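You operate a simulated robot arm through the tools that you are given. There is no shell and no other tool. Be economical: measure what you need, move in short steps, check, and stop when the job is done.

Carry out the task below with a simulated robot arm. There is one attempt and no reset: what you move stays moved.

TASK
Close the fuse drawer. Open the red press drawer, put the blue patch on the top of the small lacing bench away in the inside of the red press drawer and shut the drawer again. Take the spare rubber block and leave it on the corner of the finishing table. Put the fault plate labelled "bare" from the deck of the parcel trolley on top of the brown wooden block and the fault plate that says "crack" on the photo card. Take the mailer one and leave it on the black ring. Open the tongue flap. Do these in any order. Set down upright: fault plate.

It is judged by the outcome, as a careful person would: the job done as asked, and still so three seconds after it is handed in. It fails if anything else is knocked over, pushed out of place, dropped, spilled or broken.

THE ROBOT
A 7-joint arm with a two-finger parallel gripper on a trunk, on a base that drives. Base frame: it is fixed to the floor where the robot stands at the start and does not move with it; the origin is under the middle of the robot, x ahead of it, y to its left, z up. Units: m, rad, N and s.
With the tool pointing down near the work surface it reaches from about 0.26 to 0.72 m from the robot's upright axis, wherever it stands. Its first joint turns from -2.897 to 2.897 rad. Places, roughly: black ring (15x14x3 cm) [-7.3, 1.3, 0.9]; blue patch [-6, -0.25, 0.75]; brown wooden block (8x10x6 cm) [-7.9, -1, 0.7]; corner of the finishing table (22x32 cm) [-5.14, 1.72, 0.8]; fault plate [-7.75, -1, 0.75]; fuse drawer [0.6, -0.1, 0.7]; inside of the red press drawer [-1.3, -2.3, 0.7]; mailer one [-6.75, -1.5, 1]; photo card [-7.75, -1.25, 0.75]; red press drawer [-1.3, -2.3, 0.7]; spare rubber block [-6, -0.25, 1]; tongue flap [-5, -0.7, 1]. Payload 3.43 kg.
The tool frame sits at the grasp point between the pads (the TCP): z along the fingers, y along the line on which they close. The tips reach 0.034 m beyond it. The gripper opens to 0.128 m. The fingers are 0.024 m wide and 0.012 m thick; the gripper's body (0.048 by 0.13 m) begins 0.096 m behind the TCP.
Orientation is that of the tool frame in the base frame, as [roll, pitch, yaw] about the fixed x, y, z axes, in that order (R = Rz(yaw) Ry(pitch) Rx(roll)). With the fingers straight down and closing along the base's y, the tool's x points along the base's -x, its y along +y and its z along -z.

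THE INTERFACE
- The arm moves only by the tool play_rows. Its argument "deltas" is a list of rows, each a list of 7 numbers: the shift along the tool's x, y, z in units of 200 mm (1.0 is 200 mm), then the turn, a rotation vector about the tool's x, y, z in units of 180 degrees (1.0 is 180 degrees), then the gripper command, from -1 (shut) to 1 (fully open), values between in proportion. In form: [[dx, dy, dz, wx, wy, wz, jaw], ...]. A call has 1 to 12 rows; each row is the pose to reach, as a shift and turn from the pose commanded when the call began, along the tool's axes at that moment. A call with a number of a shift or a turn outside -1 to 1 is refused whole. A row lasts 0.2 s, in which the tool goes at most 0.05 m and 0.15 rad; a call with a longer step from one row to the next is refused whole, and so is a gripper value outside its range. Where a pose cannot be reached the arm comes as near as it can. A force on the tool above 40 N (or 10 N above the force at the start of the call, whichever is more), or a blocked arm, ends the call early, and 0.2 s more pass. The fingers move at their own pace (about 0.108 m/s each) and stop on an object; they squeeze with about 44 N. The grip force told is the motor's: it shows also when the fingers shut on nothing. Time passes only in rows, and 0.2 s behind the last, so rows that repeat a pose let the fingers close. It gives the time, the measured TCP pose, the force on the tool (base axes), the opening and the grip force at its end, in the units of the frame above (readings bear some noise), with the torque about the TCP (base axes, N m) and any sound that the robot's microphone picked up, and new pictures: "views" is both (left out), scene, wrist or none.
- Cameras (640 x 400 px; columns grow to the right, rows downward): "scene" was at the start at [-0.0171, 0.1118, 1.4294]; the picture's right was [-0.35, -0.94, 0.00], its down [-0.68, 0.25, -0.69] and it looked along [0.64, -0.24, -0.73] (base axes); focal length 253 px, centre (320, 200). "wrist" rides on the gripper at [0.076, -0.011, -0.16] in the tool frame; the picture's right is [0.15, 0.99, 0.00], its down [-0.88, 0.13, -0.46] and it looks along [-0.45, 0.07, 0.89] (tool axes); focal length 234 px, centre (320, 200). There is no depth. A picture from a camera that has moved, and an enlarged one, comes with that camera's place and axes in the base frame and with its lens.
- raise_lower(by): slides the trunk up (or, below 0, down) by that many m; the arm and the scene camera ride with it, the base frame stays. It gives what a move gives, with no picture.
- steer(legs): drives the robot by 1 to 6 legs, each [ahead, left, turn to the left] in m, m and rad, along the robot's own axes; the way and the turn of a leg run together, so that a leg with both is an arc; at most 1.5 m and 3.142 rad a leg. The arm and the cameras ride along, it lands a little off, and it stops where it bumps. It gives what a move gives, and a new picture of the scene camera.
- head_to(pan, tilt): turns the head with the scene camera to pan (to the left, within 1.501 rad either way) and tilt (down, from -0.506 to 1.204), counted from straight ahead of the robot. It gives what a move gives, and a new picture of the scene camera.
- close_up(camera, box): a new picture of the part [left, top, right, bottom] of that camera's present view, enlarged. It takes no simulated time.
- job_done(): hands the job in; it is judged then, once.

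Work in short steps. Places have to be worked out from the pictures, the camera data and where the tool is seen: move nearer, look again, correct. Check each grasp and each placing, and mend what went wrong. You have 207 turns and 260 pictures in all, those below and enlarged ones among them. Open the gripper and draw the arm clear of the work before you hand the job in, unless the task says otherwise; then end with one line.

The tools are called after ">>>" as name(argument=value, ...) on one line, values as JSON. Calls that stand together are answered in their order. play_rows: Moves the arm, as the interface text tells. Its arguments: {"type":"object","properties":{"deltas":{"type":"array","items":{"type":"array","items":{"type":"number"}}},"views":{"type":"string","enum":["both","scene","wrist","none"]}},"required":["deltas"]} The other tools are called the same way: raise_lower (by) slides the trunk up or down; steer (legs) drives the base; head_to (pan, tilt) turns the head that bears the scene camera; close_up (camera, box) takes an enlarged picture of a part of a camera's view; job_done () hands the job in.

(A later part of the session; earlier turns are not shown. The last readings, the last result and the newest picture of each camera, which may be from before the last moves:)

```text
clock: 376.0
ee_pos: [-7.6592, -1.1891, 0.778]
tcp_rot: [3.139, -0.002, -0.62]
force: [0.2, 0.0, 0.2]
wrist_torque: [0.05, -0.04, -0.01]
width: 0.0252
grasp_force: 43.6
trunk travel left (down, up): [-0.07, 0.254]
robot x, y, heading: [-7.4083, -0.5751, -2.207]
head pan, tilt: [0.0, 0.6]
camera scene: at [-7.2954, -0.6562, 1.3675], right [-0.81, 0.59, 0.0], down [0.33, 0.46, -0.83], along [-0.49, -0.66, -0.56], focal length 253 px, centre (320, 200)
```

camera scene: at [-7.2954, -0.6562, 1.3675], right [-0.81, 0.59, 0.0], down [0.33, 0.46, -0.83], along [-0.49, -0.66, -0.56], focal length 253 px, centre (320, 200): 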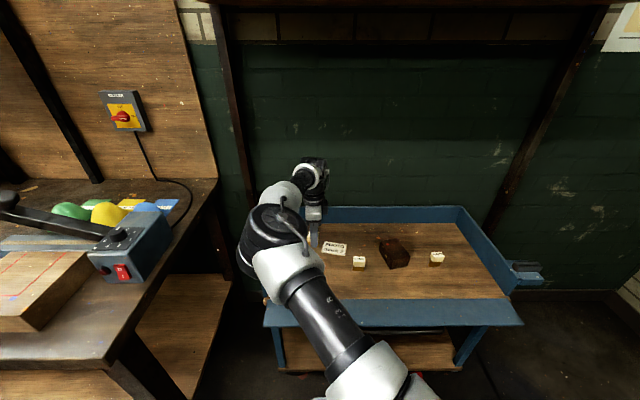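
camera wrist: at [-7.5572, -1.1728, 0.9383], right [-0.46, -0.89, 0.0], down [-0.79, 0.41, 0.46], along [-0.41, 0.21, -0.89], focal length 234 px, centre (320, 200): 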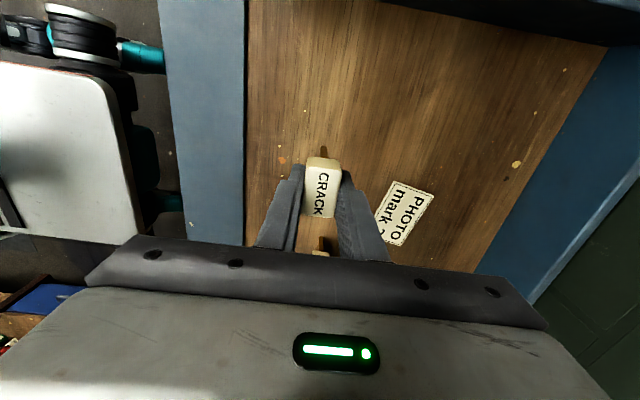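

>>> play_rows(deltas=[[-0.13, 0.12, -0.05, 0, 0, 0, -1], [-0.27, 0.24, -0.05, 0, 0, 0, -1], [-0.41, 0.36, 0, 0, 0, 0, -1], [-0.41, 0.36, 0.2, 0, 0, 0, -1], [-0.41, 0.36, 0.33, 0, 0, 0, -1], [-0.41, 0.36, 0.33, 0, 0, 0, -1]])

>>> close_up(camera="wrist", box=[220, 80, 460, 260])

```text
clock: 377.4
ee_pos: [-7.7665, -1.1978, 0.7115]
tcp_rot: [3.136, -0.002, -0.618]
force: [0.8, 1.5, 11.4]
wrist_torque: [0.09, -0.07, 0.02]
width: 0.0251
grasp_force: 44.4
trunk travel left (down, up): [-0.07, 0.254]
robot x, y, heading: [-7.4079, -0.5769, -2.208]
head pan, tilt: [0.0, 0.6]
camera scene: at [-7.2949, -0.6553, 1.3677], right [-0.81, 0.59, 0.0], down [0.33, 0.45, -0.83], along [-0.49, -0.67, -0.56], focal length 253 px, centre (320, 200)
camera wrist: at [-7.6997, -1.2318, 0.8719], right [-0.45, -0.89, 0.0], down [-0.79, 0.41, 0.46], along [-0.41, 0.2, -0.89], focal length 234 px, centre (320, 200)
```

scene: 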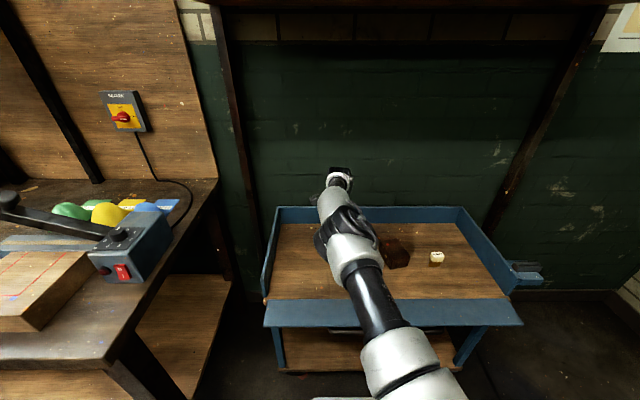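
wrist: 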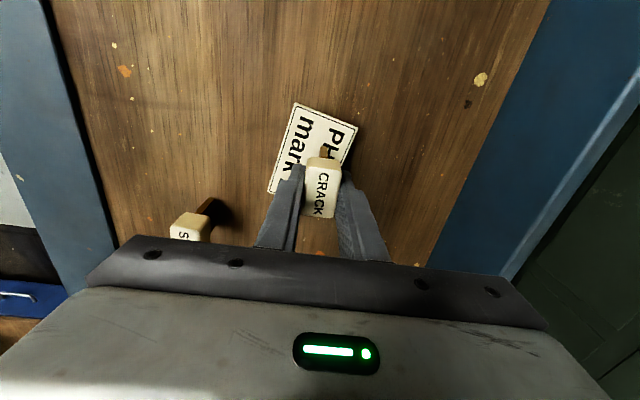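

```text
2.22 times, centred on (340, 170) of wrist
camera zoom: at [-7.6997, -1.2318, 0.8719], right [-0.45, -0.89, 0.0], down [-0.79, 0.41, 0.46], along [-0.41, 0.2, -0.89], focal length 520 px, centre (276, 267)
```

zoom: 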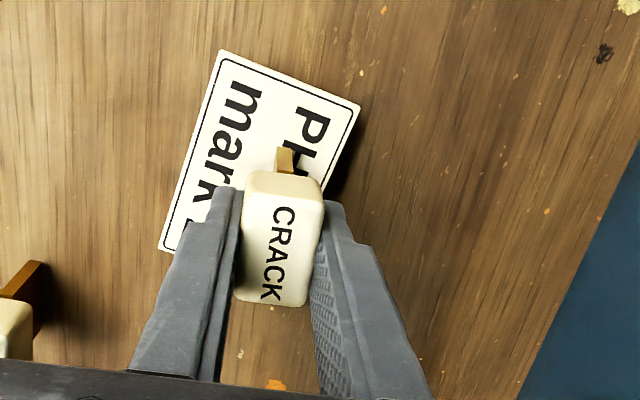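

The plate is in contact with the card (11 N) and sits near its centre. I open gently and look before rising.

>>> play_rows(deltas=[[0, 0, -0.005, 0, 0, 0, -0.5], [0, 0, -0.005, 0, 0, 0, -0.2], [0, 0, -0.005, 0, 0, 0, -0.1]], views="none")

>>> close_up(camera="wrist", box=[220, 80, 460, 260])

```text
clock: 378.2
ee_pos: [-7.7681, -1.198, 0.7105]
tcp_rot: [3.141, 0.0, -0.62]
force: [-0.2, 0.1, 0.3]
wrist_torque: [-0.02, 0.01, 0.03]
width: 0.0577
grasp_force: 0.0
trunk travel left (down, up): [-0.07, 0.254]
robot x, y, heading: [-7.4047, -0.5747, -2.198]
head pan, tilt: [0.0, 0.6]
```

```text
2.22 times, centred on (340, 170) of wrist
camera zoom: at [-7.7, -1.2324, 0.8716], right [-0.45, -0.89, 0.0], down [-0.79, 0.41, 0.46], along [-0.41, 0.21, -0.89], focal length 520 px, centre (276, 267)
```

zoom: 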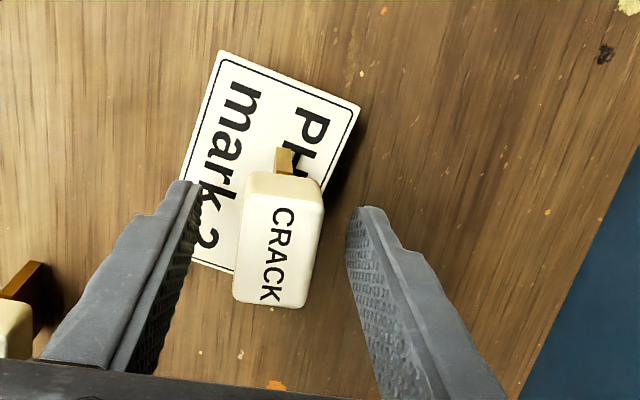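

The plate stands upright on the card. I rise and go to BARE.

>>> play_rows(deltas=[[0, 0, -0.15, 0, 0, 0, -0.1], [0, 0, -0.35, 0, 0, 0, -0.1], [0, 0, -0.55, 0, 0, 0, -0.1], [0, -0.1, -0.75, 0, 0, 0, -0.1], [0, -0.25, -0.9, 0, 0, 0, -0.1]], views="none")

>>> steer(legs=[[-0.02, -0.22, 0]])

>>> close_up(camera="wrist", box=[0, 0, 640, 400])

```text
clock: 379.4
ee_pos: [-7.7411, -1.1565, 0.8937]
tcp_rot: [3.139, -0.002, -0.62]
force: [-0.7, -0.7, 0.3]
wrist_torque: [0.03, -0.03, 0.02]
width: 0.0575
grasp_force: 0.1
trunk travel left (down, up): [-0.07, 0.254]
robot x, y, heading: [-7.4088, -0.5741, -2.208]
head pan, tilt: [0.0, 0.6]
```

```text
clock: 382.2
ee_pos: [-7.9104, -1.009, 0.8919]
tcp_rot: [3.138, 0.001, -0.621]
force: [0.4, 0.0, -0.7]
wrist_torque: [0.01, -0.02, -0.01]
width: 0.0577
grasp_force: 0.0
trunk travel left (down, up): [-0.07, 0.254]
robot x, y, heading: [-7.57, -0.4257, -2.204]
head pan, tilt: [0.0, 0.6]
camera scene: at [-7.4618, -0.5095, 1.3675], right [-0.81, 0.59, 0.0], down [0.34, 0.46, -0.83], along [-0.49, -0.66, -0.56], focal length 253 px, centre (320, 200)
```

scene: 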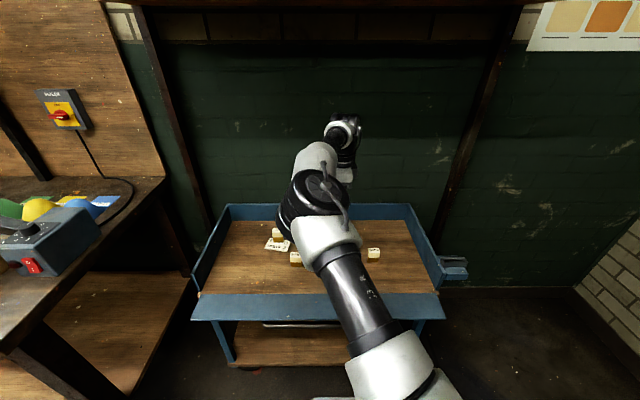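

```text
1.00 times, centred on (320, 200) of wrist (not enlarged: the box is as wide or as high as the picture)
camera zoom: at [-7.8415, -1.0438, 1.0533], right [-0.46, -0.89, 0.0], down [-0.79, 0.41, 0.46], along [-0.41, 0.21, -0.89], focal length 234 px, centre (320, 200)
```

zoom: 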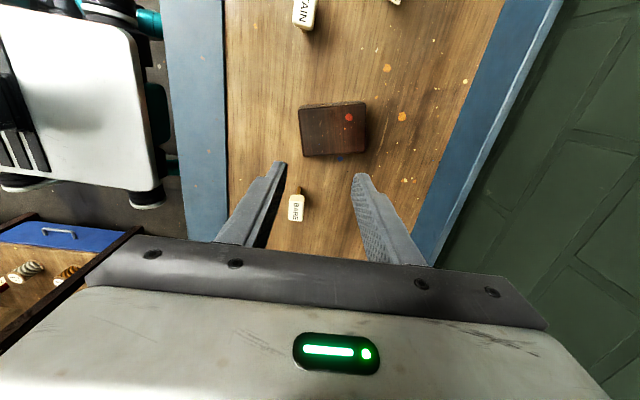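

BARE is at (-8.0, -0.915) and the block's top centre at (-7.91, -1.03). I hover over BARE.

>>> play_rows(deltas=[[-0.2, -0.04, 0, 0, 0, 0, -0.1], [-0.4, -0.08, 0, 0, 0, 0, -0.1], [-0.6, -0.12, 0, 0, 0, 0, -0.1], [-0.645, -0.12, 0.2, 0, 0, 0, -0.1], [-0.645, -0.12, 0.36, 0, 0, 0, -0.1], [-0.645, -0.12, 0.36, 0, 0, 0, -0.1]], views="none")

>>> close_up(camera="wrist", box=[220, 80, 460, 260])

```text
clock: 383.6
ee_pos: [-7.9992, -0.9135, 0.8227]
tcp_rot: [3.139, 0.0, -0.62]
force: [0.4, -0.2, 0.9]
wrist_torque: [0.02, 0.01, 0.0]
width: 0.0579
grasp_force: 0.1
trunk travel left (down, up): [-0.07, 0.254]
robot x, y, heading: [-7.5716, -0.4291, -2.201]
head pan, tilt: [0.0, 0.6]
```

```text
2.22 times, centred on (340, 170) of wrist
camera zoom: at [-7.932, -0.9483, 0.9823], right [-0.46, -0.89, 0.0], down [-0.79, 0.41, 0.46], along [-0.41, 0.21, -0.89], focal length 520 px, centre (276, 267)
```

zoom: 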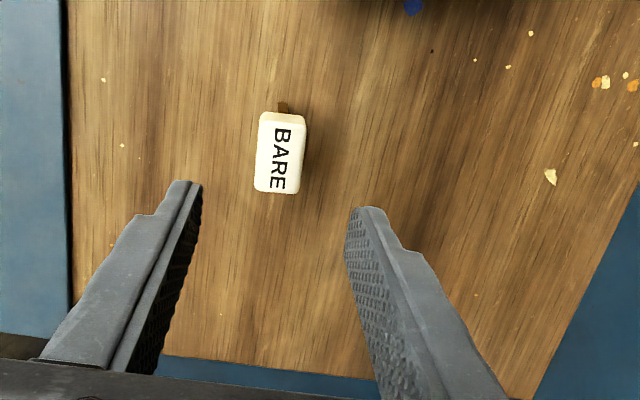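

>>> play_rows(deltas=[[0, 0.014, 0.15, 0, 0, 0, -0.1], [0, 0.014, 0.3, 0, 0, 0, -0.1], [0, 0.014, 0.45, 0, 0, 0, -0.1], [0, 0.014, 0.55, 0, 0, 0, -0.1], [0, 0.014, 0.61, 0, 0, 0, -0.1], [0, 0.014, 0.61, 0, 0, 0, -1], [0, 0.014, 0.61, 0, 0, 0, -1], [0, 0.014, 0.61, 0, 0, 0, -1]], views="wrist")

```text
clock: 385.4
ee_pos: [-8.0003, -0.9169, 0.699]
tcp_rot: [3.139, 0.0, -0.619]
force: [0.2, -0.3, -0.1]
wrist_torque: [0.02, 0.01, -0.01]
width: 0.0251
grasp_force: 43.7
trunk travel left (down, up): [-0.07, 0.254]
robot x, y, heading: [-7.5761, -0.4275, -2.21]
head pan, tilt: [0.0, 0.6]
camera wrist: at [-7.9335, -0.9509, 0.8605], right [-0.46, -0.89, 0.0], down [-0.79, 0.41, 0.46], along [-0.41, 0.21, -0.89], focal length 234 px, centre (320, 200)
```

wrist: 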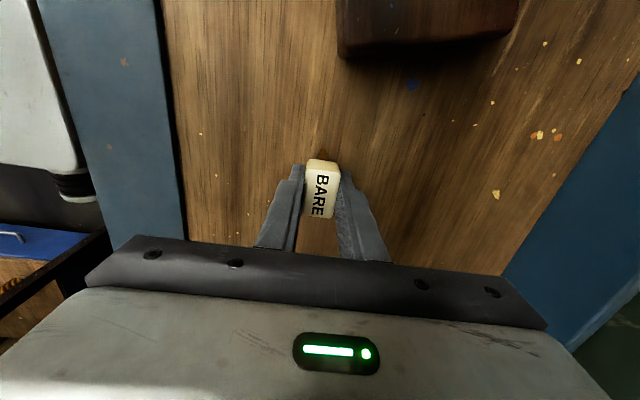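

BARE gripped. I lift it and carry it over the block's centre.

>>> play_rows(deltas=[[0, 0, -0.2, 0, 0, 0, -1], [0, 0, -0.4, 0, 0, 0, -1], [0.05, 0.02, -0.58, 0, 0, 0, -1], [0.25, 0.07, -0.58, 0, 0, 0, -1], [0.45, 0.13, -0.58, 0, 0, 0, -1], [0.6, 0.17, -0.58, 0, 0, 0, -1], [0.695, 0.2, -0.58, 0, 0, 0, -1], [0.695, 0.2, -0.58, 0, 0, 0, -1]])

>>> close_up(camera="wrist", box=[220, 80, 460, 260])

```text
clock: 387.2
ee_pos: [-7.9076, -1.0326, 0.8152]
tcp_rot: [3.139, 0.002, -0.62]
force: [0.0, -0.1, 0.0]
wrist_torque: [0.0, -0.01, 0.01]
width: 0.0248
grasp_force: 43.7
trunk travel left (down, up): [-0.07, 0.254]
robot x, y, heading: [-7.5725, -0.425, -2.205]
head pan, tilt: [0.0, 0.6]
camera scene: at [-7.4618, -0.5095, 1.3675], right [-0.81, 0.59, 0.0], down [0.34, 0.46, -0.83], along [-0.49, -0.66, -0.56], focal length 253 px, centre (320, 200)
camera wrist: at [-7.8411, -1.0662, 0.975], right [-0.46, -0.89, 0.0], down [-0.79, 0.41, 0.46], along [-0.41, 0.21, -0.89], focal length 234 px, centre (320, 200)
```

scene: 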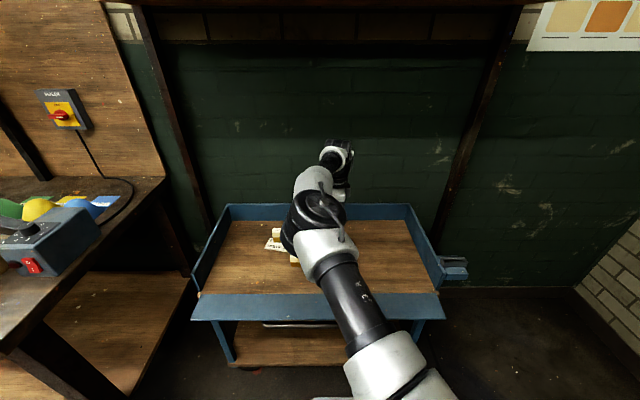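
wrist: 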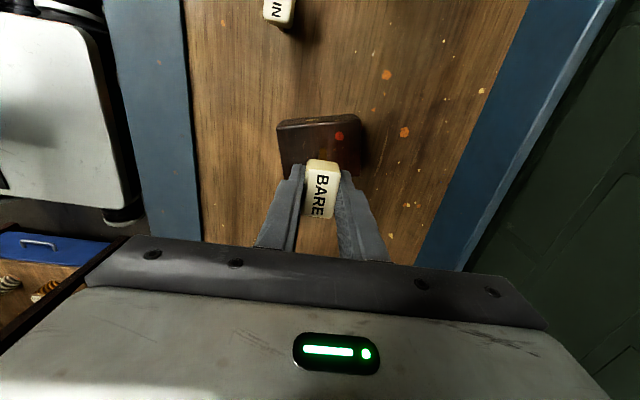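

```text
2.22 times, centred on (340, 170) of wrist
camera zoom: at [-7.8411, -1.0662, 0.975], right [-0.46, -0.89, 0.0], down [-0.79, 0.41, 0.46], along [-0.41, 0.21, -0.89], focal length 520 px, centre (276, 267)
```

zoom: 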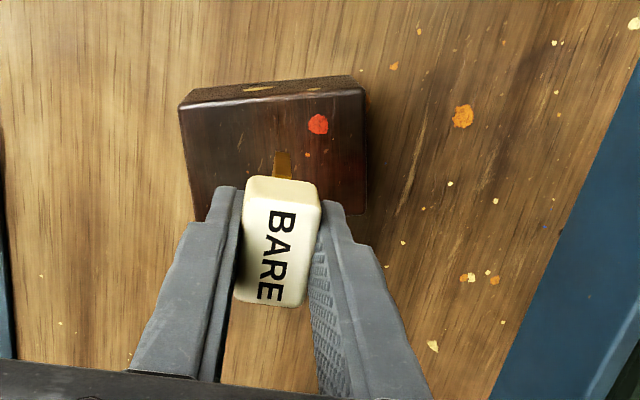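

Centred over the block. Lower to near contact, then in fine steps.

>>> play_rows(deltas=[[0, 0, 0.06, 0, 0, 0, -1], [0, 0, 0.12, 0, 0, 0, -1], [0, 0, 0.16, 0, 0, 0, -1], [0, 0, 0.18, 0, 0, 0, -1], [0, 0, 0.18, 0, 0, 0, -1]], views="none")

```text
clock: 388.4
ee_pos: [-7.9118, -1.0317, 0.7798]
tcp_rot: [3.141, 0.001, -0.621]
force: [0.1, 0.3, -0.8]
wrist_torque: [-0.04, 0.01, -0.02]
width: 0.0247
grasp_force: 44.5
trunk travel left (down, up): [-0.07, 0.254]
robot x, y, heading: [-7.5738, -0.4319, -2.204]
head pan, tilt: [0.0, 0.6]
```

>>> play_rows(deltas=[[0, 0, 0.025, 0, 0, 0, -1], [0, 0, 0.045, 0, 0, 0, -1], [0, 0, 0.045, 0, 0, 0, -1]], views="none")

```text
clock: 389.2
ee_pos: [-7.9119, -1.031, 0.7707]
tcp_rot: [3.14, 0.0, -0.619]
force: [-0.3, 0.1, -0.8]
wrist_torque: [-0.01, 0.0, 0.01]
width: 0.025
grasp_force: 44.0
trunk travel left (down, up): [-0.07, 0.254]
robot x, y, heading: [-7.5735, -0.4273, -2.208]
head pan, tilt: [0.0, 0.6]
```

>>> play_rows(deltas=[[0, 0, 0.025, 0, 0, 0, -1], [0, 0, 0.045, 0, 0, 0, -1], [0, 0, 0.045, 0, 0, 0, -1]], views="none")

```text
clock: 390.0
ee_pos: [-7.9114, -1.0302, 0.7612]
tcp_rot: [3.139, -0.001, -0.621]
force: [-0.2, -0.2, -0.6]
wrist_torque: [0.01, 0.0, -0.01]
width: 0.0249
grasp_force: 44.1
trunk travel left (down, up): [-0.07, 0.254]
robot x, y, heading: [-7.5736, -0.427, -2.204]
head pan, tilt: [0.0, 0.6]
```

>>> play_rows(deltas=[[0, 0, 0.02, 0, 0, 0, -1], [0, 0, 0.03, 0, 0, 0, -1], [0, 0, 0.03, 0, 0, 0, -1]], views="wrist")

```text
clock: 390.8
ee_pos: [-7.9113, -1.0297, 0.7556]
tcp_rot: [3.14, 0.001, -0.618]
force: [1.0, 0.9, 2.5]
wrist_torque: [-0.01, -0.11, -0.01]
width: 0.0248
grasp_force: 44.5
trunk travel left (down, up): [-0.07, 0.254]
robot x, y, heading: [-7.5738, -0.4248, -2.203]
head pan, tilt: [0.0, 0.6]
camera wrist: at [-7.8435, -1.0645, 0.9155], right [-0.46, -0.89, 0.0], down [-0.79, 0.41, 0.46], along [-0.41, 0.21, -0.89], focal length 234 px, centre (320, 200)
```

wrist: 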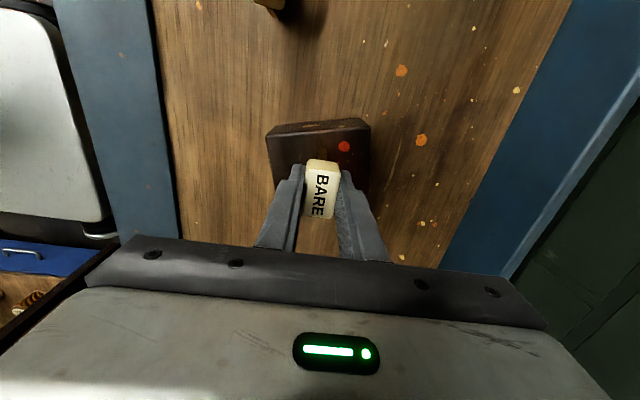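

Light contact. Open gently and rise.

>>> play_rows(deltas=[[0, 0, 0.005, 0, 0, 0, -0.6], [0, 0, 0, 0, 0, 0, -0.3], [0, 0, 0, 0, 0, 0, -0.1], [0, 0, -0.15, 0, 0, 0, -0.1], [0, 0, -0.35, 0, 0, 0, -0.1], [0, 0, -0.55, 0, 0, 0, -0.1], [0, 0, -0.8, 0, 0, 0, -0.1]])

>>> close_up(camera="wrist", box=[220, 0, 460, 220])

```text
clock: 392.4
ee_pos: [-7.9105, -1.031, 0.9139]
tcp_rot: [3.138, -0.001, -0.62]
force: [0.2, -0.4, 0.0]
wrist_torque: [0.0, 0.03, 0.0]
width: 0.0575
grasp_force: 0.2
trunk travel left (down, up): [-0.07, 0.254]
robot x, y, heading: [-7.5733, -0.4274, -2.204]
head pan, tilt: [0.0, 0.6]
camera scene: at [-7.4618, -0.5096, 1.3674], right [-0.81, 0.59, 0.0], down [0.34, 0.46, -0.82], along [-0.49, -0.66, -0.57], focal length 253 px, centre (320, 200)
camera wrist: at [-7.843, -1.0646, 1.0742], right [-0.46, -0.89, 0.0], down [-0.79, 0.41, 0.46], along [-0.41, 0.21, -0.89], focal length 234 px, centre (320, 200)
```

scene: 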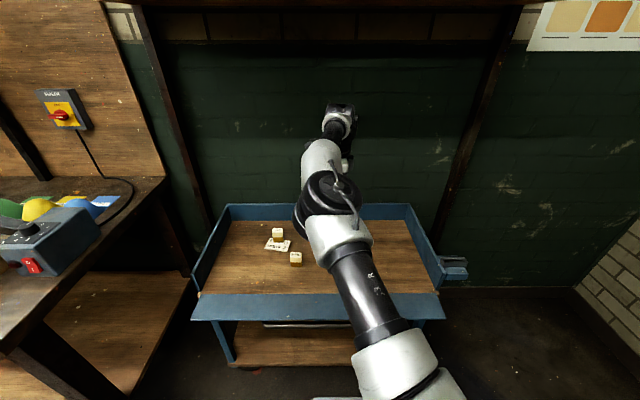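
wrist: 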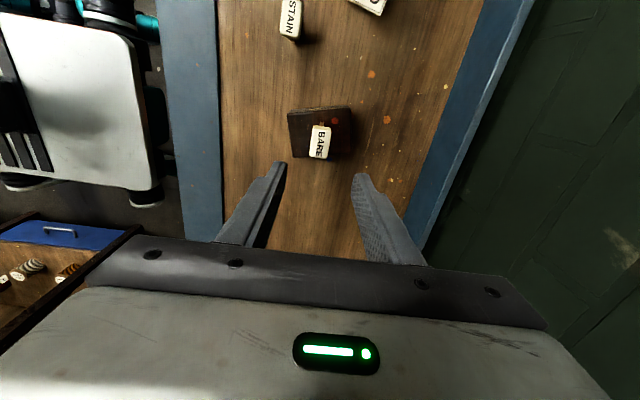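

```text
1.82 times, centred on (340, 110) of wrist
camera zoom: at [-7.843, -1.0646, 1.0742], right [-0.46, -0.89, 0.0], down [-0.79, 0.41, 0.46], along [-0.41, 0.21, -0.89], focal length 426 px, centre (284, 364)
```

zoom: 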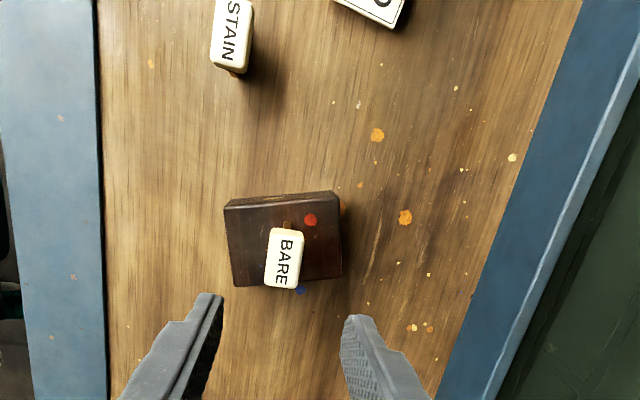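

Both plates stand upright where asked. Now the blue patch: I lift, back off, turn around and go to the lacing bench.

>>> play_rows(deltas=[[0, -0.1, -0.2, 0, 0, 0, 0], [0, -0.25, -0.38, 0, 0, 0, 0], [0, -0.45, -0.45, 0, 0, 0, 0], [0, -0.65, -0.45, 0, 0, 0, 0], [0, -0.85, -0.45, 0, 0, 0, 0], [0, -1.0, -0.45, 0, 0, 0, 0]], views="none")

>>> raise_lower(by=0.08)

>>> steer(legs=[[-0.32, 0, 0], [0, 0, 3.14], [0, -1.2, 0]])

```text
clock: 393.8
ee_pos: [-7.7975, -0.8682, 1.0032]
tcp_rot: [3.14, 0.0, -0.62]
force: [-0.1, -0.1, 0.4]
wrist_torque: [-0.01, -0.06, -0.02]
width: 0.0641
grasp_force: 0.0
trunk travel left (down, up): [-0.07, 0.254]
robot x, y, heading: [-7.5716, -0.4294, -2.208]
head pan, tilt: [0.0, 0.6]
```

```text
clock: 394.9
ee_pos: [-7.7956, -0.8677, 1.0843]
tcp_rot: [3.14, 0.001, -0.62]
force: [-0.4, 0.2, 0.8]
wrist_torque: [-0.02, 0.0, -0.03]
width: 0.0644
grasp_force: 0.0
trunk travel left (down, up): [-0.15, 0.174]
robot x, y, heading: [-7.5736, -0.4273, -2.204]
head pan, tilt: [0.0, 0.6]
```

```text
clock: 416.0
ee_pos: [-6.2073, -0.5233, 1.0829]
tcp_rot: [3.139, -0.001, 2.461]
force: [0.4, -1.0, -0.1]
wrist_torque: [0.02, 0.01, 0.01]
width: 0.0639
grasp_force: 0.0
trunk travel left (down, up): [-0.15, 0.174]
robot x, y, heading: [-6.4594, -0.9504, 0.872]
head pan, tilt: [0.0, 0.6]
camera scene: at [-6.5667, -0.8617, 1.4475], right [0.77, -0.64, 0.0], down [-0.36, -0.43, -0.83], along [0.53, 0.63, -0.56], focal length 253 px, centre (320, 200)
```

scene: 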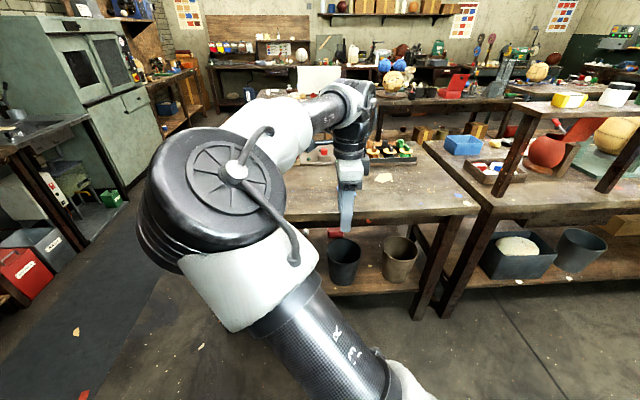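

>>> steer(legs=[[0, 0, 0.07], [0.33, -0.08, 0]])

>>> close_up(camera="wrist", box=[0, 0, 640, 400])

```text
clock: 418.6
ee_pos: [-5.9854, -0.2904, 1.0829]
tcp_rot: [3.14, -0.001, 2.537]
force: [0.1, -0.3, 0.2]
wrist_torque: [0.0, 0.01, 0.05]
width: 0.0641
grasp_force: 0.0
trunk travel left (down, up): [-0.15, 0.174]
robot x, y, heading: [-6.2034, -0.7347, 0.95]
head pan, tilt: [0.0, 0.6]
camera scene: at [-6.3197, -0.654, 1.4475], right [0.81, -0.58, 0.0], down [-0.33, -0.46, -0.83], along [0.48, 0.67, -0.56], focal length 253 px, centre (320, 200)
```

scene: 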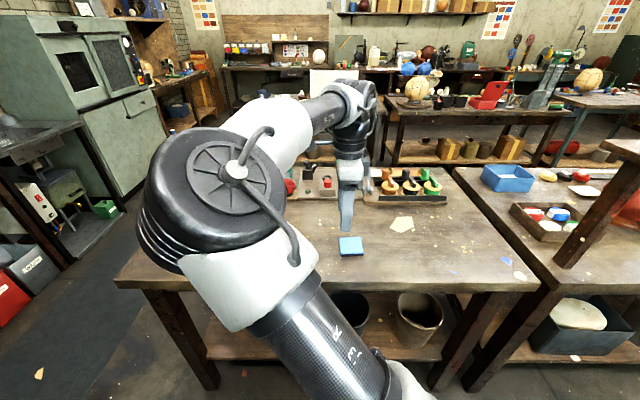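

```text
1.00 times, centred on (320, 200) of wrist (not enlarged: the box is as wide or as high as the picture)
camera zoom: at [-6.0554, -0.2563, 1.2438], right [0.44, 0.9, 0.0], down [0.8, -0.4, 0.46], along [0.41, -0.2, -0.89], focal length 234 px, centre (320, 200)
```

zoom: 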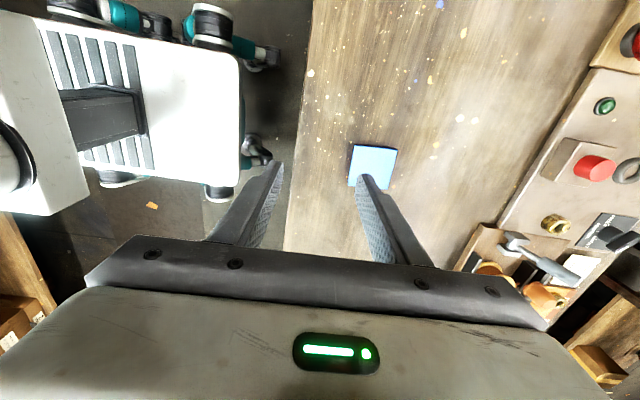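

>>> close_up(camera="wrist", box=[310, 120, 430, 210])

>>> close_up(camera="scene", box=[310, 210, 400, 270])

```text
4.44 times, centred on (370, 165) of wrist
camera zoom: at [-6.0554, -0.2563, 1.2438], right [0.44, 0.9, 0.0], down [0.8, -0.4, 0.46], along [0.41, -0.2, -0.89], focal length 1041 px, centre (98, 356)
```

zoom: 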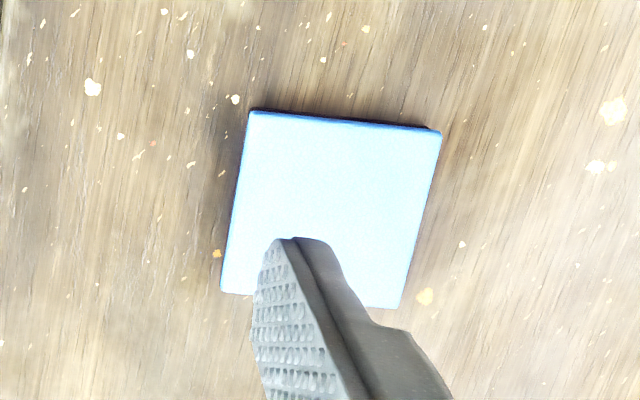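

```text
6.67 times, centred on (355, 240) of scene
camera zoom: at [-6.3197, -0.654, 1.4475], right [0.81, -0.58, 0.0], down [-0.33, -0.46, -0.83], along [0.48, 0.67, -0.56], focal length 1689 px, centre (87, -67)
```

zoom: 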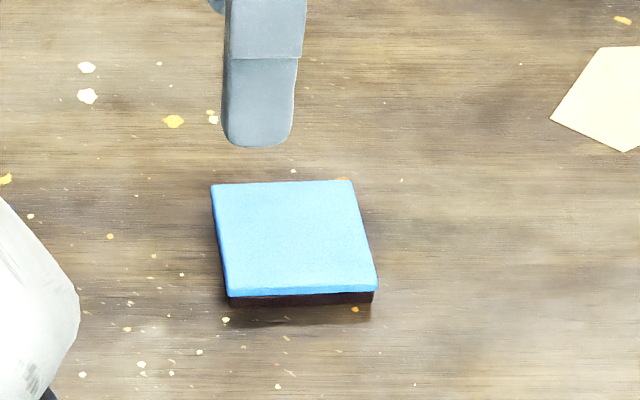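

The patch is about 7 cm square, ~12 mm thick, aligned with the tool. I move over it and lower to just above.

>>> play_rows(deltas=[[-0.07, 0.16, 0.15, 0, 0, 0, 0.6], [-0.13, 0.33, 0.3, 0, 0, 0, 0.6], [-0.197, 0.49, 0.45, 0, 0, 0, 0.6], [-0.197, 0.49, 0.6, 0, 0, 0, 0.6], [-0.197, 0.49, 0.75, 0, 0, 0, 0.6], [-0.197, 0.49, 0.75, 0, 0, 0, 0.6]], views="wrist")

```text
clock: 420.0
ee_pos: [-5.8976, -0.2292, 0.9343]
tcp_rot: [3.14, 0.0, 2.537]
force: [-0.3, -0.3, -0.4]
wrist_torque: [-0.01, -0.03, 0.0]
width: 0.1025
grasp_force: 0.0
trunk travel left (down, up): [-0.15, 0.174]
robot x, y, heading: [-6.2048, -0.7378, 0.949]
head pan, tilt: [0.0, 0.6]
camera wrist: at [-5.9675, -0.1951, 1.0952], right [0.44, 0.9, 0.0], down [0.8, -0.4, 0.46], along [0.41, -0.2, -0.89], focal length 234 px, centre (320, 200)
```

wrist: 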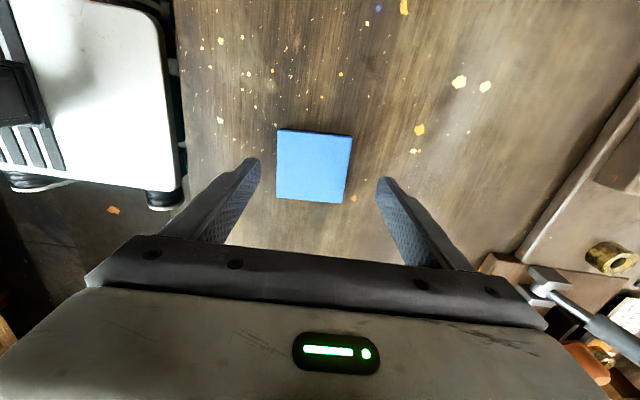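

>>> play_rows(deltas=[[-0.02, -0.03, 0.1, 0, 0, 0, 0.6], [-0.02, -0.03, 0.2, 0, 0, 0, 0.6], [-0.02, -0.03, 0.22, 0, 0, 0, 0.6], [-0.02, -0.03, 0.22, 0, 0, 0, 0.6]], views="wrist")

```text
clock: 421.2
ee_pos: [-5.8956, -0.2363, 0.895]
tcp_rot: [3.134, 0.001, 2.538]
force: [-2.7, -1.4, 16.8]
wrist_torque: [-0.9, 0.62, -0.1]
width: 0.104
grasp_force: 1.7
trunk travel left (down, up): [-0.15, 0.174]
robot x, y, heading: [-6.2053, -0.735, 0.953]
head pan, tilt: [0.0, 0.6]
stopped in row 4: the force on the tool passed its limit at 42 N (the readings are from after the stop); the commanded pose is now the measured one
camera wrist: at [-5.9666, -0.2038, 1.0548], right [0.44, 0.9, 0.01], down [0.8, -0.4, 0.46], along [0.41, -0.2, -0.89], focal length 234 px, centre (320, 200)
```

wrist: 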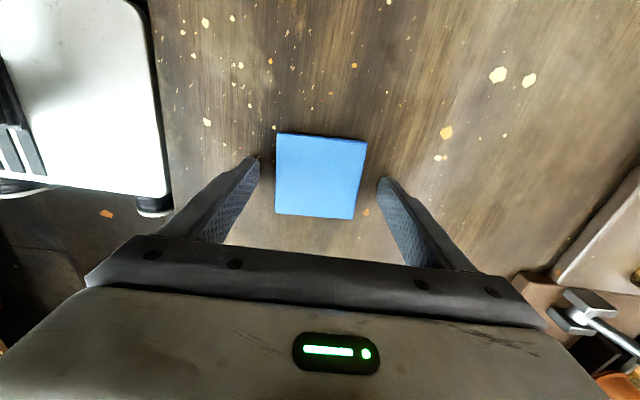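

Fingertips touch the bench (z≈0.861). I raise 3 mm and close on the patch, then lift.

>>> play_rows(deltas=[[0, 0, -0.017, 0, 0, 0, 0.6], [0, 0, -0.017, 0, 0, 0, -1], [0, 0, -0.017, 0, 0, 0, -1], [0, 0, -0.017, 0, 0, 0, -1], [0, 0, -0.15, 0, 0, 0, -1], [0, 0, -0.35, 0, 0, 0, -1], [0, 0, -0.6, 0, 0, 0, -1], [0, 0, -0.8, 0, 0, 0, -1]])

```text
clock: 423.0
ee_pos: [-5.8981, -0.2407, 1.0543]
tcp_rot: [3.138, 0.001, 2.533]
force: [-0.7, -0.4, -0.9]
wrist_torque: [0.02, 0.0, -0.01]
width: 0.0693
grasp_force: 44.1
trunk travel left (down, up): [-0.15, 0.174]
robot x, y, heading: [-6.2027, -0.734, 0.951]
head pan, tilt: [0.0, 0.6]
camera scene: at [-6.3197, -0.6539, 1.4474], right [0.81, -0.58, 0.0], down [-0.33, -0.46, -0.83], along [0.48, 0.67, -0.56], focal length 253 px, centre (320, 200)
camera wrist: at [-5.9673, -0.2083, 1.2145], right [0.44, 0.9, 0.01], down [0.8, -0.4, 0.46], along [0.41, -0.2, -0.89], focal length 234 px, centre (320, 200)
```

scene: 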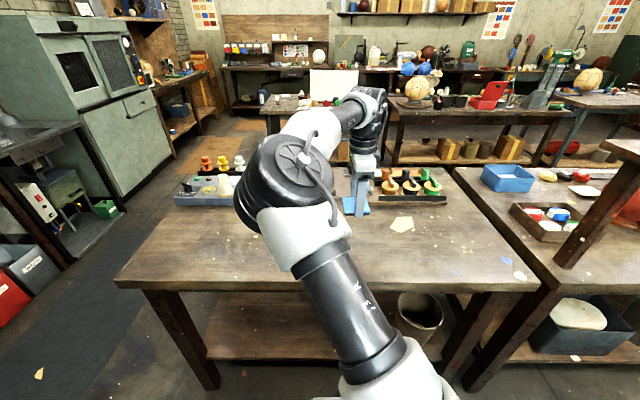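
wrist: 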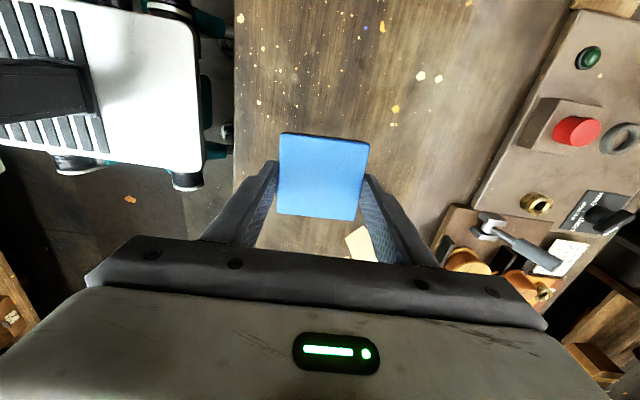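

Patch held. I retract, turn east and drive back along the south aisle to the press.

>>> play_rows(deltas=[[0, -0.2, -0.05, 0, 0, 0, -1], [0, -0.4, -0.1, 0, 0, 0, -1], [0, -0.6, -0.15, 0, 0, 0, -1], [0, -0.65, -0.15, 0, 0, 0, -1]], views="none")

>>> steer(legs=[[-0.17, 0, 0], [0, 0, -1.58]])

>>> head_to(pan=-0.2, tilt=0.4)

```text
clock: 424.0
ee_pos: [-5.9705, -0.3446, 1.0809]
tcp_rot: [3.136, 0.0, 2.535]
force: [0.9, 0.0, -1.0]
wrist_torque: [0.02, 0.0, -0.01]
width: 0.069
grasp_force: 44.2
trunk travel left (down, up): [-0.15, 0.174]
robot x, y, heading: [-6.2058, -0.7372, 0.944]
head pan, tilt: [0.0, 0.6]
```

```text
clock: 429.3
ee_pos: [-5.9086, -1.0983, 1.0816]
tcp_rot: [3.138, -0.001, 0.974]
force: [-0.5, 0.5, -1.2]
wrist_torque: [-0.01, 0.01, -0.01]
width: 0.069
grasp_force: 44.1
trunk travel left (down, up): [-0.15, 0.174]
robot x, y, heading: [-6.2964, -0.8681, -0.616]
head pan, tilt: [0.0, 0.6]
camera scene: at [-6.2223, -0.7536, 1.4475], right [-0.57, -0.82, 0.0], down [-0.46, 0.32, -0.83], along [0.68, -0.47, -0.56], focal length 253 px, centre (320, 200)
```

scene: 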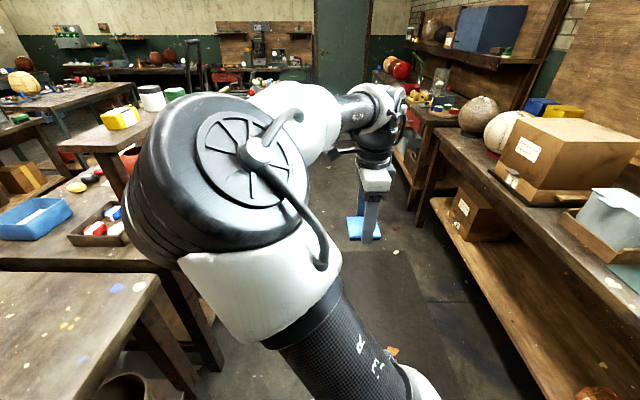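

```text
clock: 430.1
ee_pos: [-5.9078, -1.0967, 1.0813]
tcp_rot: [3.136, 0.0, 0.974]
force: [1.2, 0.6, -0.7]
wrist_torque: [0.02, -0.01, 0.01]
width: 0.0687
grasp_force: 44.1
trunk travel left (down, up): [-0.15, 0.174]
robot x, y, heading: [-6.2994, -0.8678, -0.611]
head pan, tilt: [-0.201, 0.4]
camera scene: at [-6.2309, -0.77, 1.4657], right [-0.73, -0.69, 0.0], down [-0.27, 0.28, -0.92], along [0.63, -0.67, -0.39], focal length 253 px, centre (320, 200)
```

scene: 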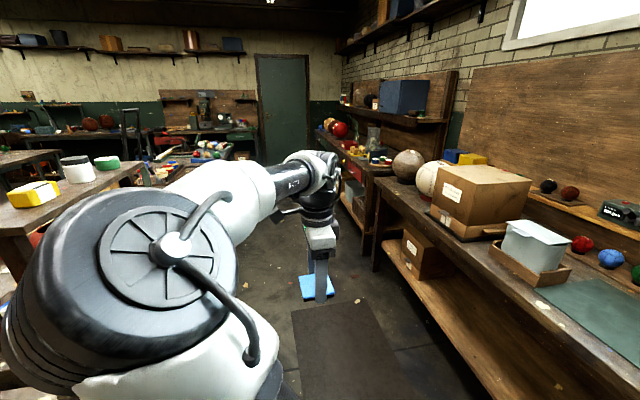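

>>> steer(legs=[[1.3, 0, -0.013], [1.3, 0, 0], [1.25, 0, 0]])

```text
clock: 448.8
ee_pos: [-2.7725, -3.4002, 1.0815]
tcp_rot: [3.137, -0.001, 0.926]
force: [0.5, -0.2, -0.3]
wrist_torque: [0.03, -0.02, 0.0]
width: 0.0687
grasp_force: 44.3
trunk travel left (down, up): [-0.15, 0.174]
robot x, y, heading: [-3.1557, -3.15, -0.655]
head pan, tilt: [-0.201, 0.4]
camera scene: at [-3.08, -3.0578, 1.4657], right [-0.76, -0.65, 0.0], down [-0.25, 0.29, -0.92], along [0.6, -0.7, -0.39], focal length 253 px, centre (320, 200)
```

scene: 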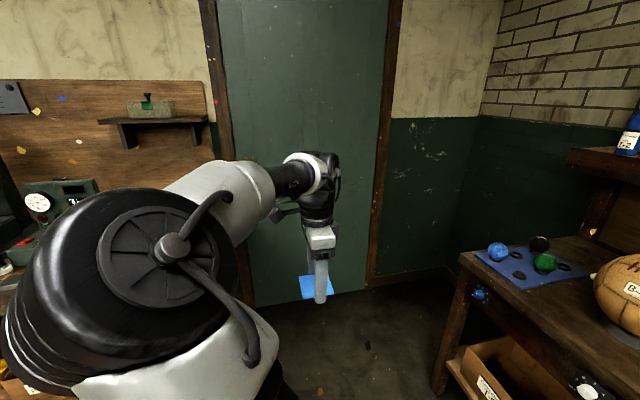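

At the aisle's end. I strafe left back in front of the open drawer.

>>> steer(legs=[[0, 0.87, 0.02], [0, 0.85, 0]])

>>> head_to(pan=0.1, tilt=0.8)

```text
clock: 465.9
ee_pos: [-1.7278, -1.9813, 1.081]
tcp_rot: [3.136, 0.0, 0.965]
force: [-1.0, -0.2, -0.7]
wrist_torque: [0.0, 0.02, 0.02]
width: 0.0686
grasp_force: 44.7
trunk travel left (down, up): [-0.15, 0.174]
robot x, y, heading: [-2.1206, -1.7463, -0.62]
head pan, tilt: [-0.201, 0.4]
camera scene: at [-2.0478, -1.6506, 1.4657], right [-0.73, -0.68, 0.0], down [-0.27, 0.28, -0.92], along [0.63, -0.67, -0.39], focal length 253 px, centre (320, 200)
```

scene: 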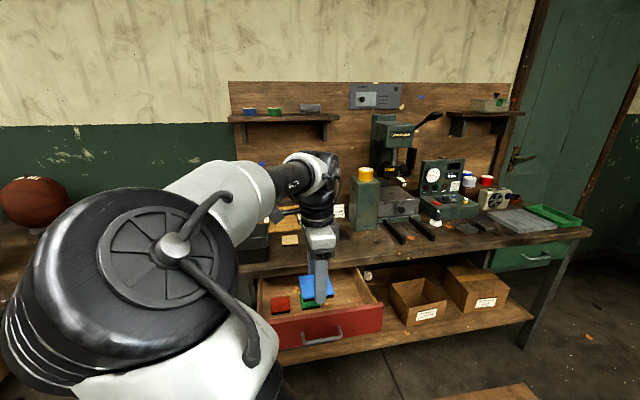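

```text
clock: 466.8
ee_pos: [-1.7274, -1.9814, 1.0811]
tcp_rot: [3.137, 0.0, 0.964]
force: [-0.5, -0.5, -1.0]
wrist_torque: [0.02, 0.0, 0.0]
width: 0.0687
grasp_force: 43.9
trunk travel left (down, up): [-0.15, 0.174]
robot x, y, heading: [-2.1174, -1.7471, -0.622]
head pan, tilt: [0.099, 0.799]
camera scene: at [-2.0409, -1.623, 1.4307], right [-0.5, -0.87, 0.0], down [-0.62, 0.36, -0.7], along [0.6, -0.35, -0.72], focal length 253 px, centre (320, 200)
```

scene: 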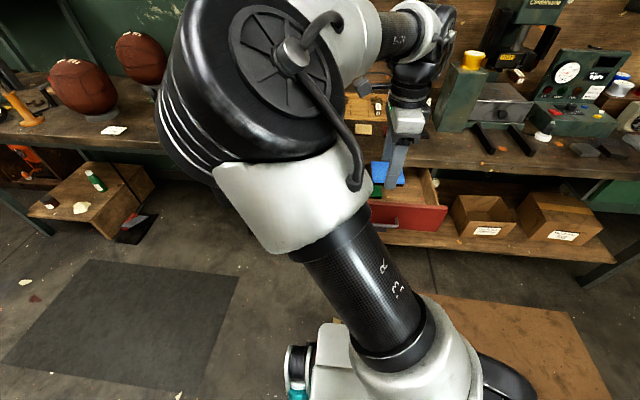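

>>> play_rows(deltas=[[-0.1, 0.15, 0, 0, 0, 0, -1], [-0.2, 0.3, 0, 0, 0, 0, -1], [-0.3, 0.45, 0, 0, 0, 0, -1], [-0.4, 0.6, 0, 0, 0, 0, -1], [-0.45, 0.75, 0, 0, 0, 0, -1], [-0.45, 0.75, 0, 0, 0, 0, -1]])

```text
clock: 468.2
ee_pos: [-1.6587, -2.141, 1.0805]
tcp_rot: [3.138, -0.001, 0.965]
force: [0.5, -0.3, -0.5]
wrist_torque: [0.04, -0.01, 0.0]
width: 0.0686
grasp_force: 43.8
trunk travel left (down, up): [-0.15, 0.174]
robot x, y, heading: [-2.114, -1.7445, -0.623]
head pan, tilt: [0.099, 0.799]
camera scene: at [-2.0408, -1.6231, 1.4306], right [-0.5, -0.87, 0.0], down [-0.62, 0.36, -0.7], along [0.6, -0.35, -0.72], focal length 253 px, centre (320, 200)
camera wrist: at [-1.626, -2.0722, 1.2401], right [0.9, -0.44, 0.01], down [-0.4, -0.8, 0.46], along [-0.2, -0.41, -0.89], focal length 234 px, centre (320, 200)
```

scene: 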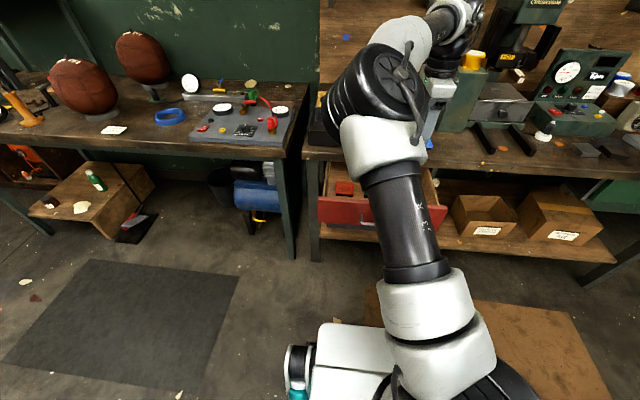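
wrist: 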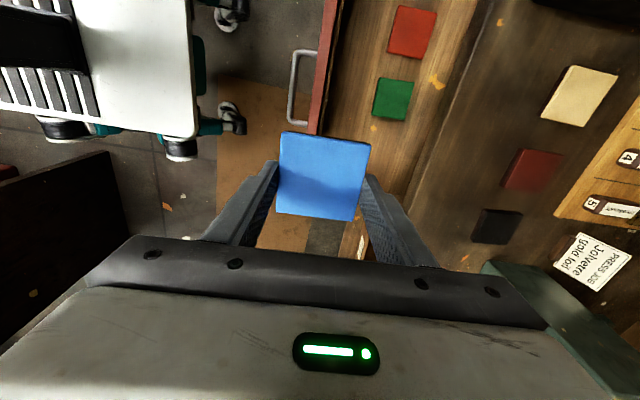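

Green and red patches lie in a row inside; the free spot beside them is about (-1.607, -2.225). I move above it and lower halfway.

>>> play_rows(deltas=[[-0.07, 0.15, 0, 0, 0, 0, -1], [-0.13, 0.3, 0.05, 0, 0, 0, -1], [-0.196, 0.4525, 0.15, 0, 0, 0, -1], [-0.196, 0.4525, 0.35, 0, 0, 0, -1], [-0.196, 0.4525, 0.55, 0, 0, 0, -1], [-0.196, 0.4525, 0.75, 0, 0, 0, -1], [-0.196, 0.4525, 0.75, 0, 0, 0, -1]])

```text
clock: 469.8
ee_pos: [-1.6074, -2.218, 0.9305]
tcp_rot: [3.136, 0.0, 0.964]
force: [0.1, 0.0, -0.8]
wrist_torque: [0.04, 0.0, 0.01]
width: 0.0688
grasp_force: 44.3
out of reach, approached as far as the arm can: row 2, 3, 4, 5, 6, 7
trunk travel left (down, up): [-0.15, 0.174]
robot x, y, heading: [-2.1182, -1.7498, -0.619]
head pan, tilt: [0.099, 0.799]
camera scene: at [-2.0407, -1.6231, 1.4306], right [-0.5, -0.87, 0.0], down [-0.62, 0.36, -0.7], along [0.6, -0.35, -0.72], focal length 253 px, centre (320, 200)
camera wrist: at [-1.5743, -2.1486, 1.0905], right [0.9, -0.44, 0.01], down [-0.4, -0.8, 0.46], along [-0.2, -0.41, -0.89], focal length 234 px, centre (320, 200)
```

scene: 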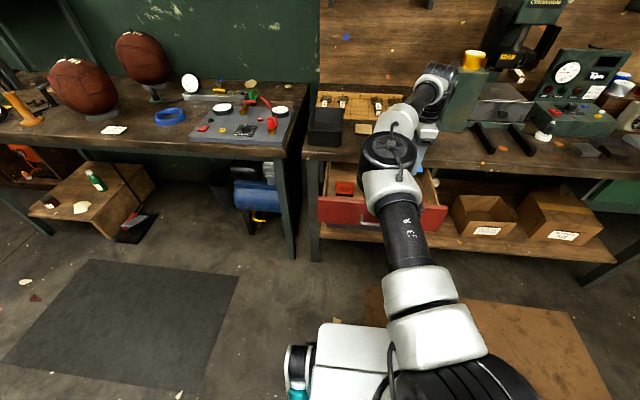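
wrist: 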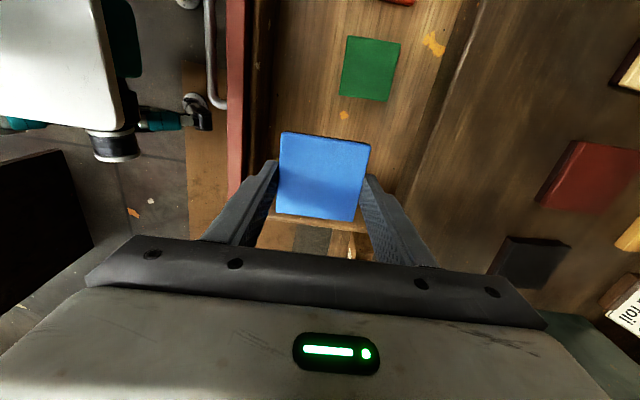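

Reach is marginal, so I lift a little, edge the robot forward, and reposition.

>>> play_rows(deltas=[[0, -0.1, -0.15, 0, 0, 0, -1], [0, -0.25, -0.3, 0, 0, 0, -1], [0, -0.35, -0.3, 0, 0, 0, -1]], views="none")

>>> steer(legs=[[0.07, -0.05, 0]])

```text
clock: 470.6
ee_pos: [-1.663, -2.1775, 0.992]
tcp_rot: [3.139, -0.002, 0.965]
force: [1.1, -0.6, -0.1]
wrist_torque: [0.03, -0.04, -0.01]
width: 0.0687
grasp_force: 43.5
trunk travel left (down, up): [-0.15, 0.174]
robot x, y, heading: [-2.1165, -1.7504, -0.623]
head pan, tilt: [0.099, 0.799]
```

```text
clock: 471.8
ee_pos: [-1.635, -2.2573, 0.9907]
tcp_rot: [3.138, -0.001, 0.964]
force: [0.6, 1.4, -0.2]
wrist_torque: [-0.01, 0.03, 0.0]
width: 0.0685
grasp_force: 44.1
trunk travel left (down, up): [-0.15, 0.174]
robot x, y, heading: [-2.0922, -1.8272, -0.621]
head pan, tilt: [0.099, 0.799]
camera scene: at [-2.0134, -1.7017, 1.4306], right [-0.5, -0.87, 0.0], down [-0.62, 0.36, -0.7], along [0.6, -0.35, -0.72], focal length 253 px, centre (320, 200)
```

scene: 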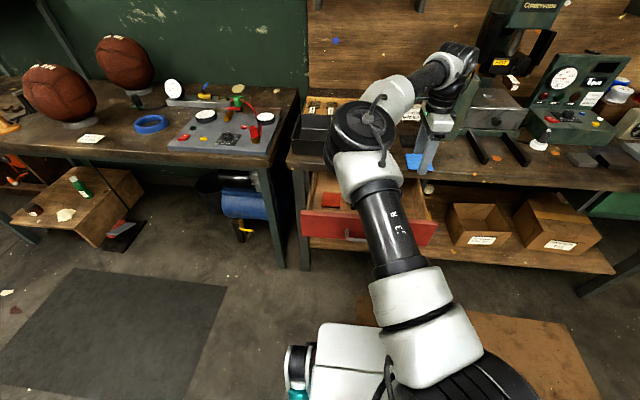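

>>> play_rows(deltas=[[0.1, 0, 0, 0, 0, 0, -1], [0.19, 0.01, 0.1, 0, 0, 0, -1], [0.19, 0.01, 0.3, 0, 0, 0, -1], [0.19, 0.01, 0.5, 0, 0, 0, -1], [0.19, 0.01, 0.7, 0, 0, 0, -1], [0.19, 0.01, 0.9, 0, 0, 0, -1], [0.19, 0.01, 0.9, 0, 0, 0, -1]])

```text
clock: 473.4
ee_pos: [-1.609, -2.2285, 0.8093]
tcp_rot: [3.136, 0.001, 0.964]
force: [1.5, 0.6, -1.0]
wrist_torque: [-0.02, 0.03, -0.03]
width: 0.0687
grasp_force: 43.8
trunk travel left (down, up): [-0.15, 0.174]
robot x, y, heading: [-2.0868, -1.8243, -0.621]
head pan, tilt: [0.099, 0.799]
camera scene: at [-2.0133, -1.7019, 1.4306], right [-0.5, -0.87, 0.0], down [-0.62, 0.36, -0.7], along [0.6, -0.35, -0.72], focal length 253 px, centre (320, 200)
camera wrist: at [-1.5762, -2.1587, 0.9693], right [0.9, -0.44, 0.01], down [-0.4, -0.8, 0.46], along [-0.2, -0.41, -0.89], focal length 234 px, centre (320, 200)
```

scene: 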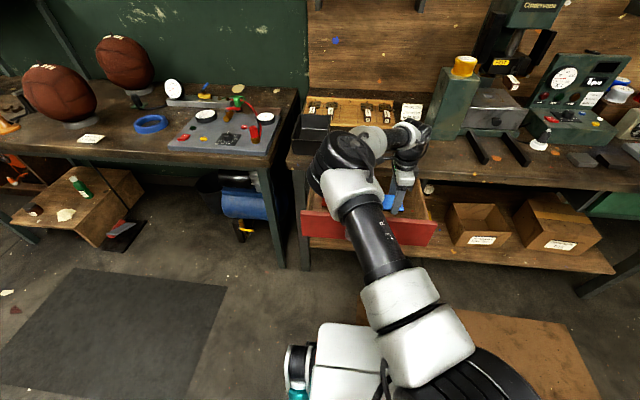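
wrist: 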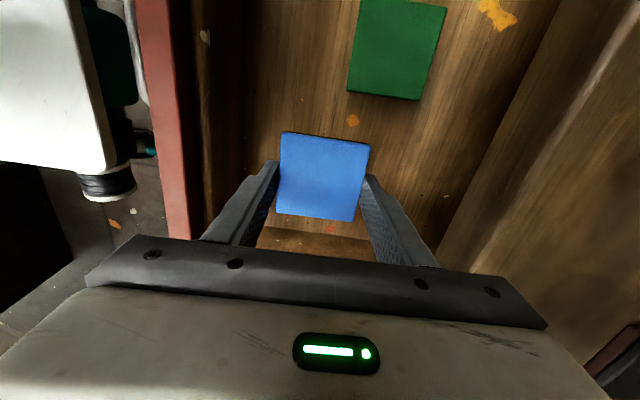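

Inside the drawer with clear sides. I lower slowly to its bottom.

>>> play_rows(deltas=[[0, 0, 0.06, 0, 0, 0, -1], [0, 0, 0.12, 0, 0, 0, -1], [0, 0, 0.18, 0, 0, 0, -1], [0, 0, 0.22, 0, 0, 0, -1], [0, 0, 0.22, 0, 0, 0, -1]], views="none")

```text
clock: 474.6
ee_pos: [-1.6115, -2.2274, 0.7666]
tcp_rot: [3.135, -0.001, 0.963]
force: [0.1, -0.1, -0.7]
wrist_torque: [-0.01, 0.0, -0.01]
width: 0.0688
grasp_force: 44.3
trunk travel left (down, up): [-0.15, 0.174]
robot x, y, heading: [-2.0872, -1.8251, -0.621]
head pan, tilt: [0.099, 0.799]
```

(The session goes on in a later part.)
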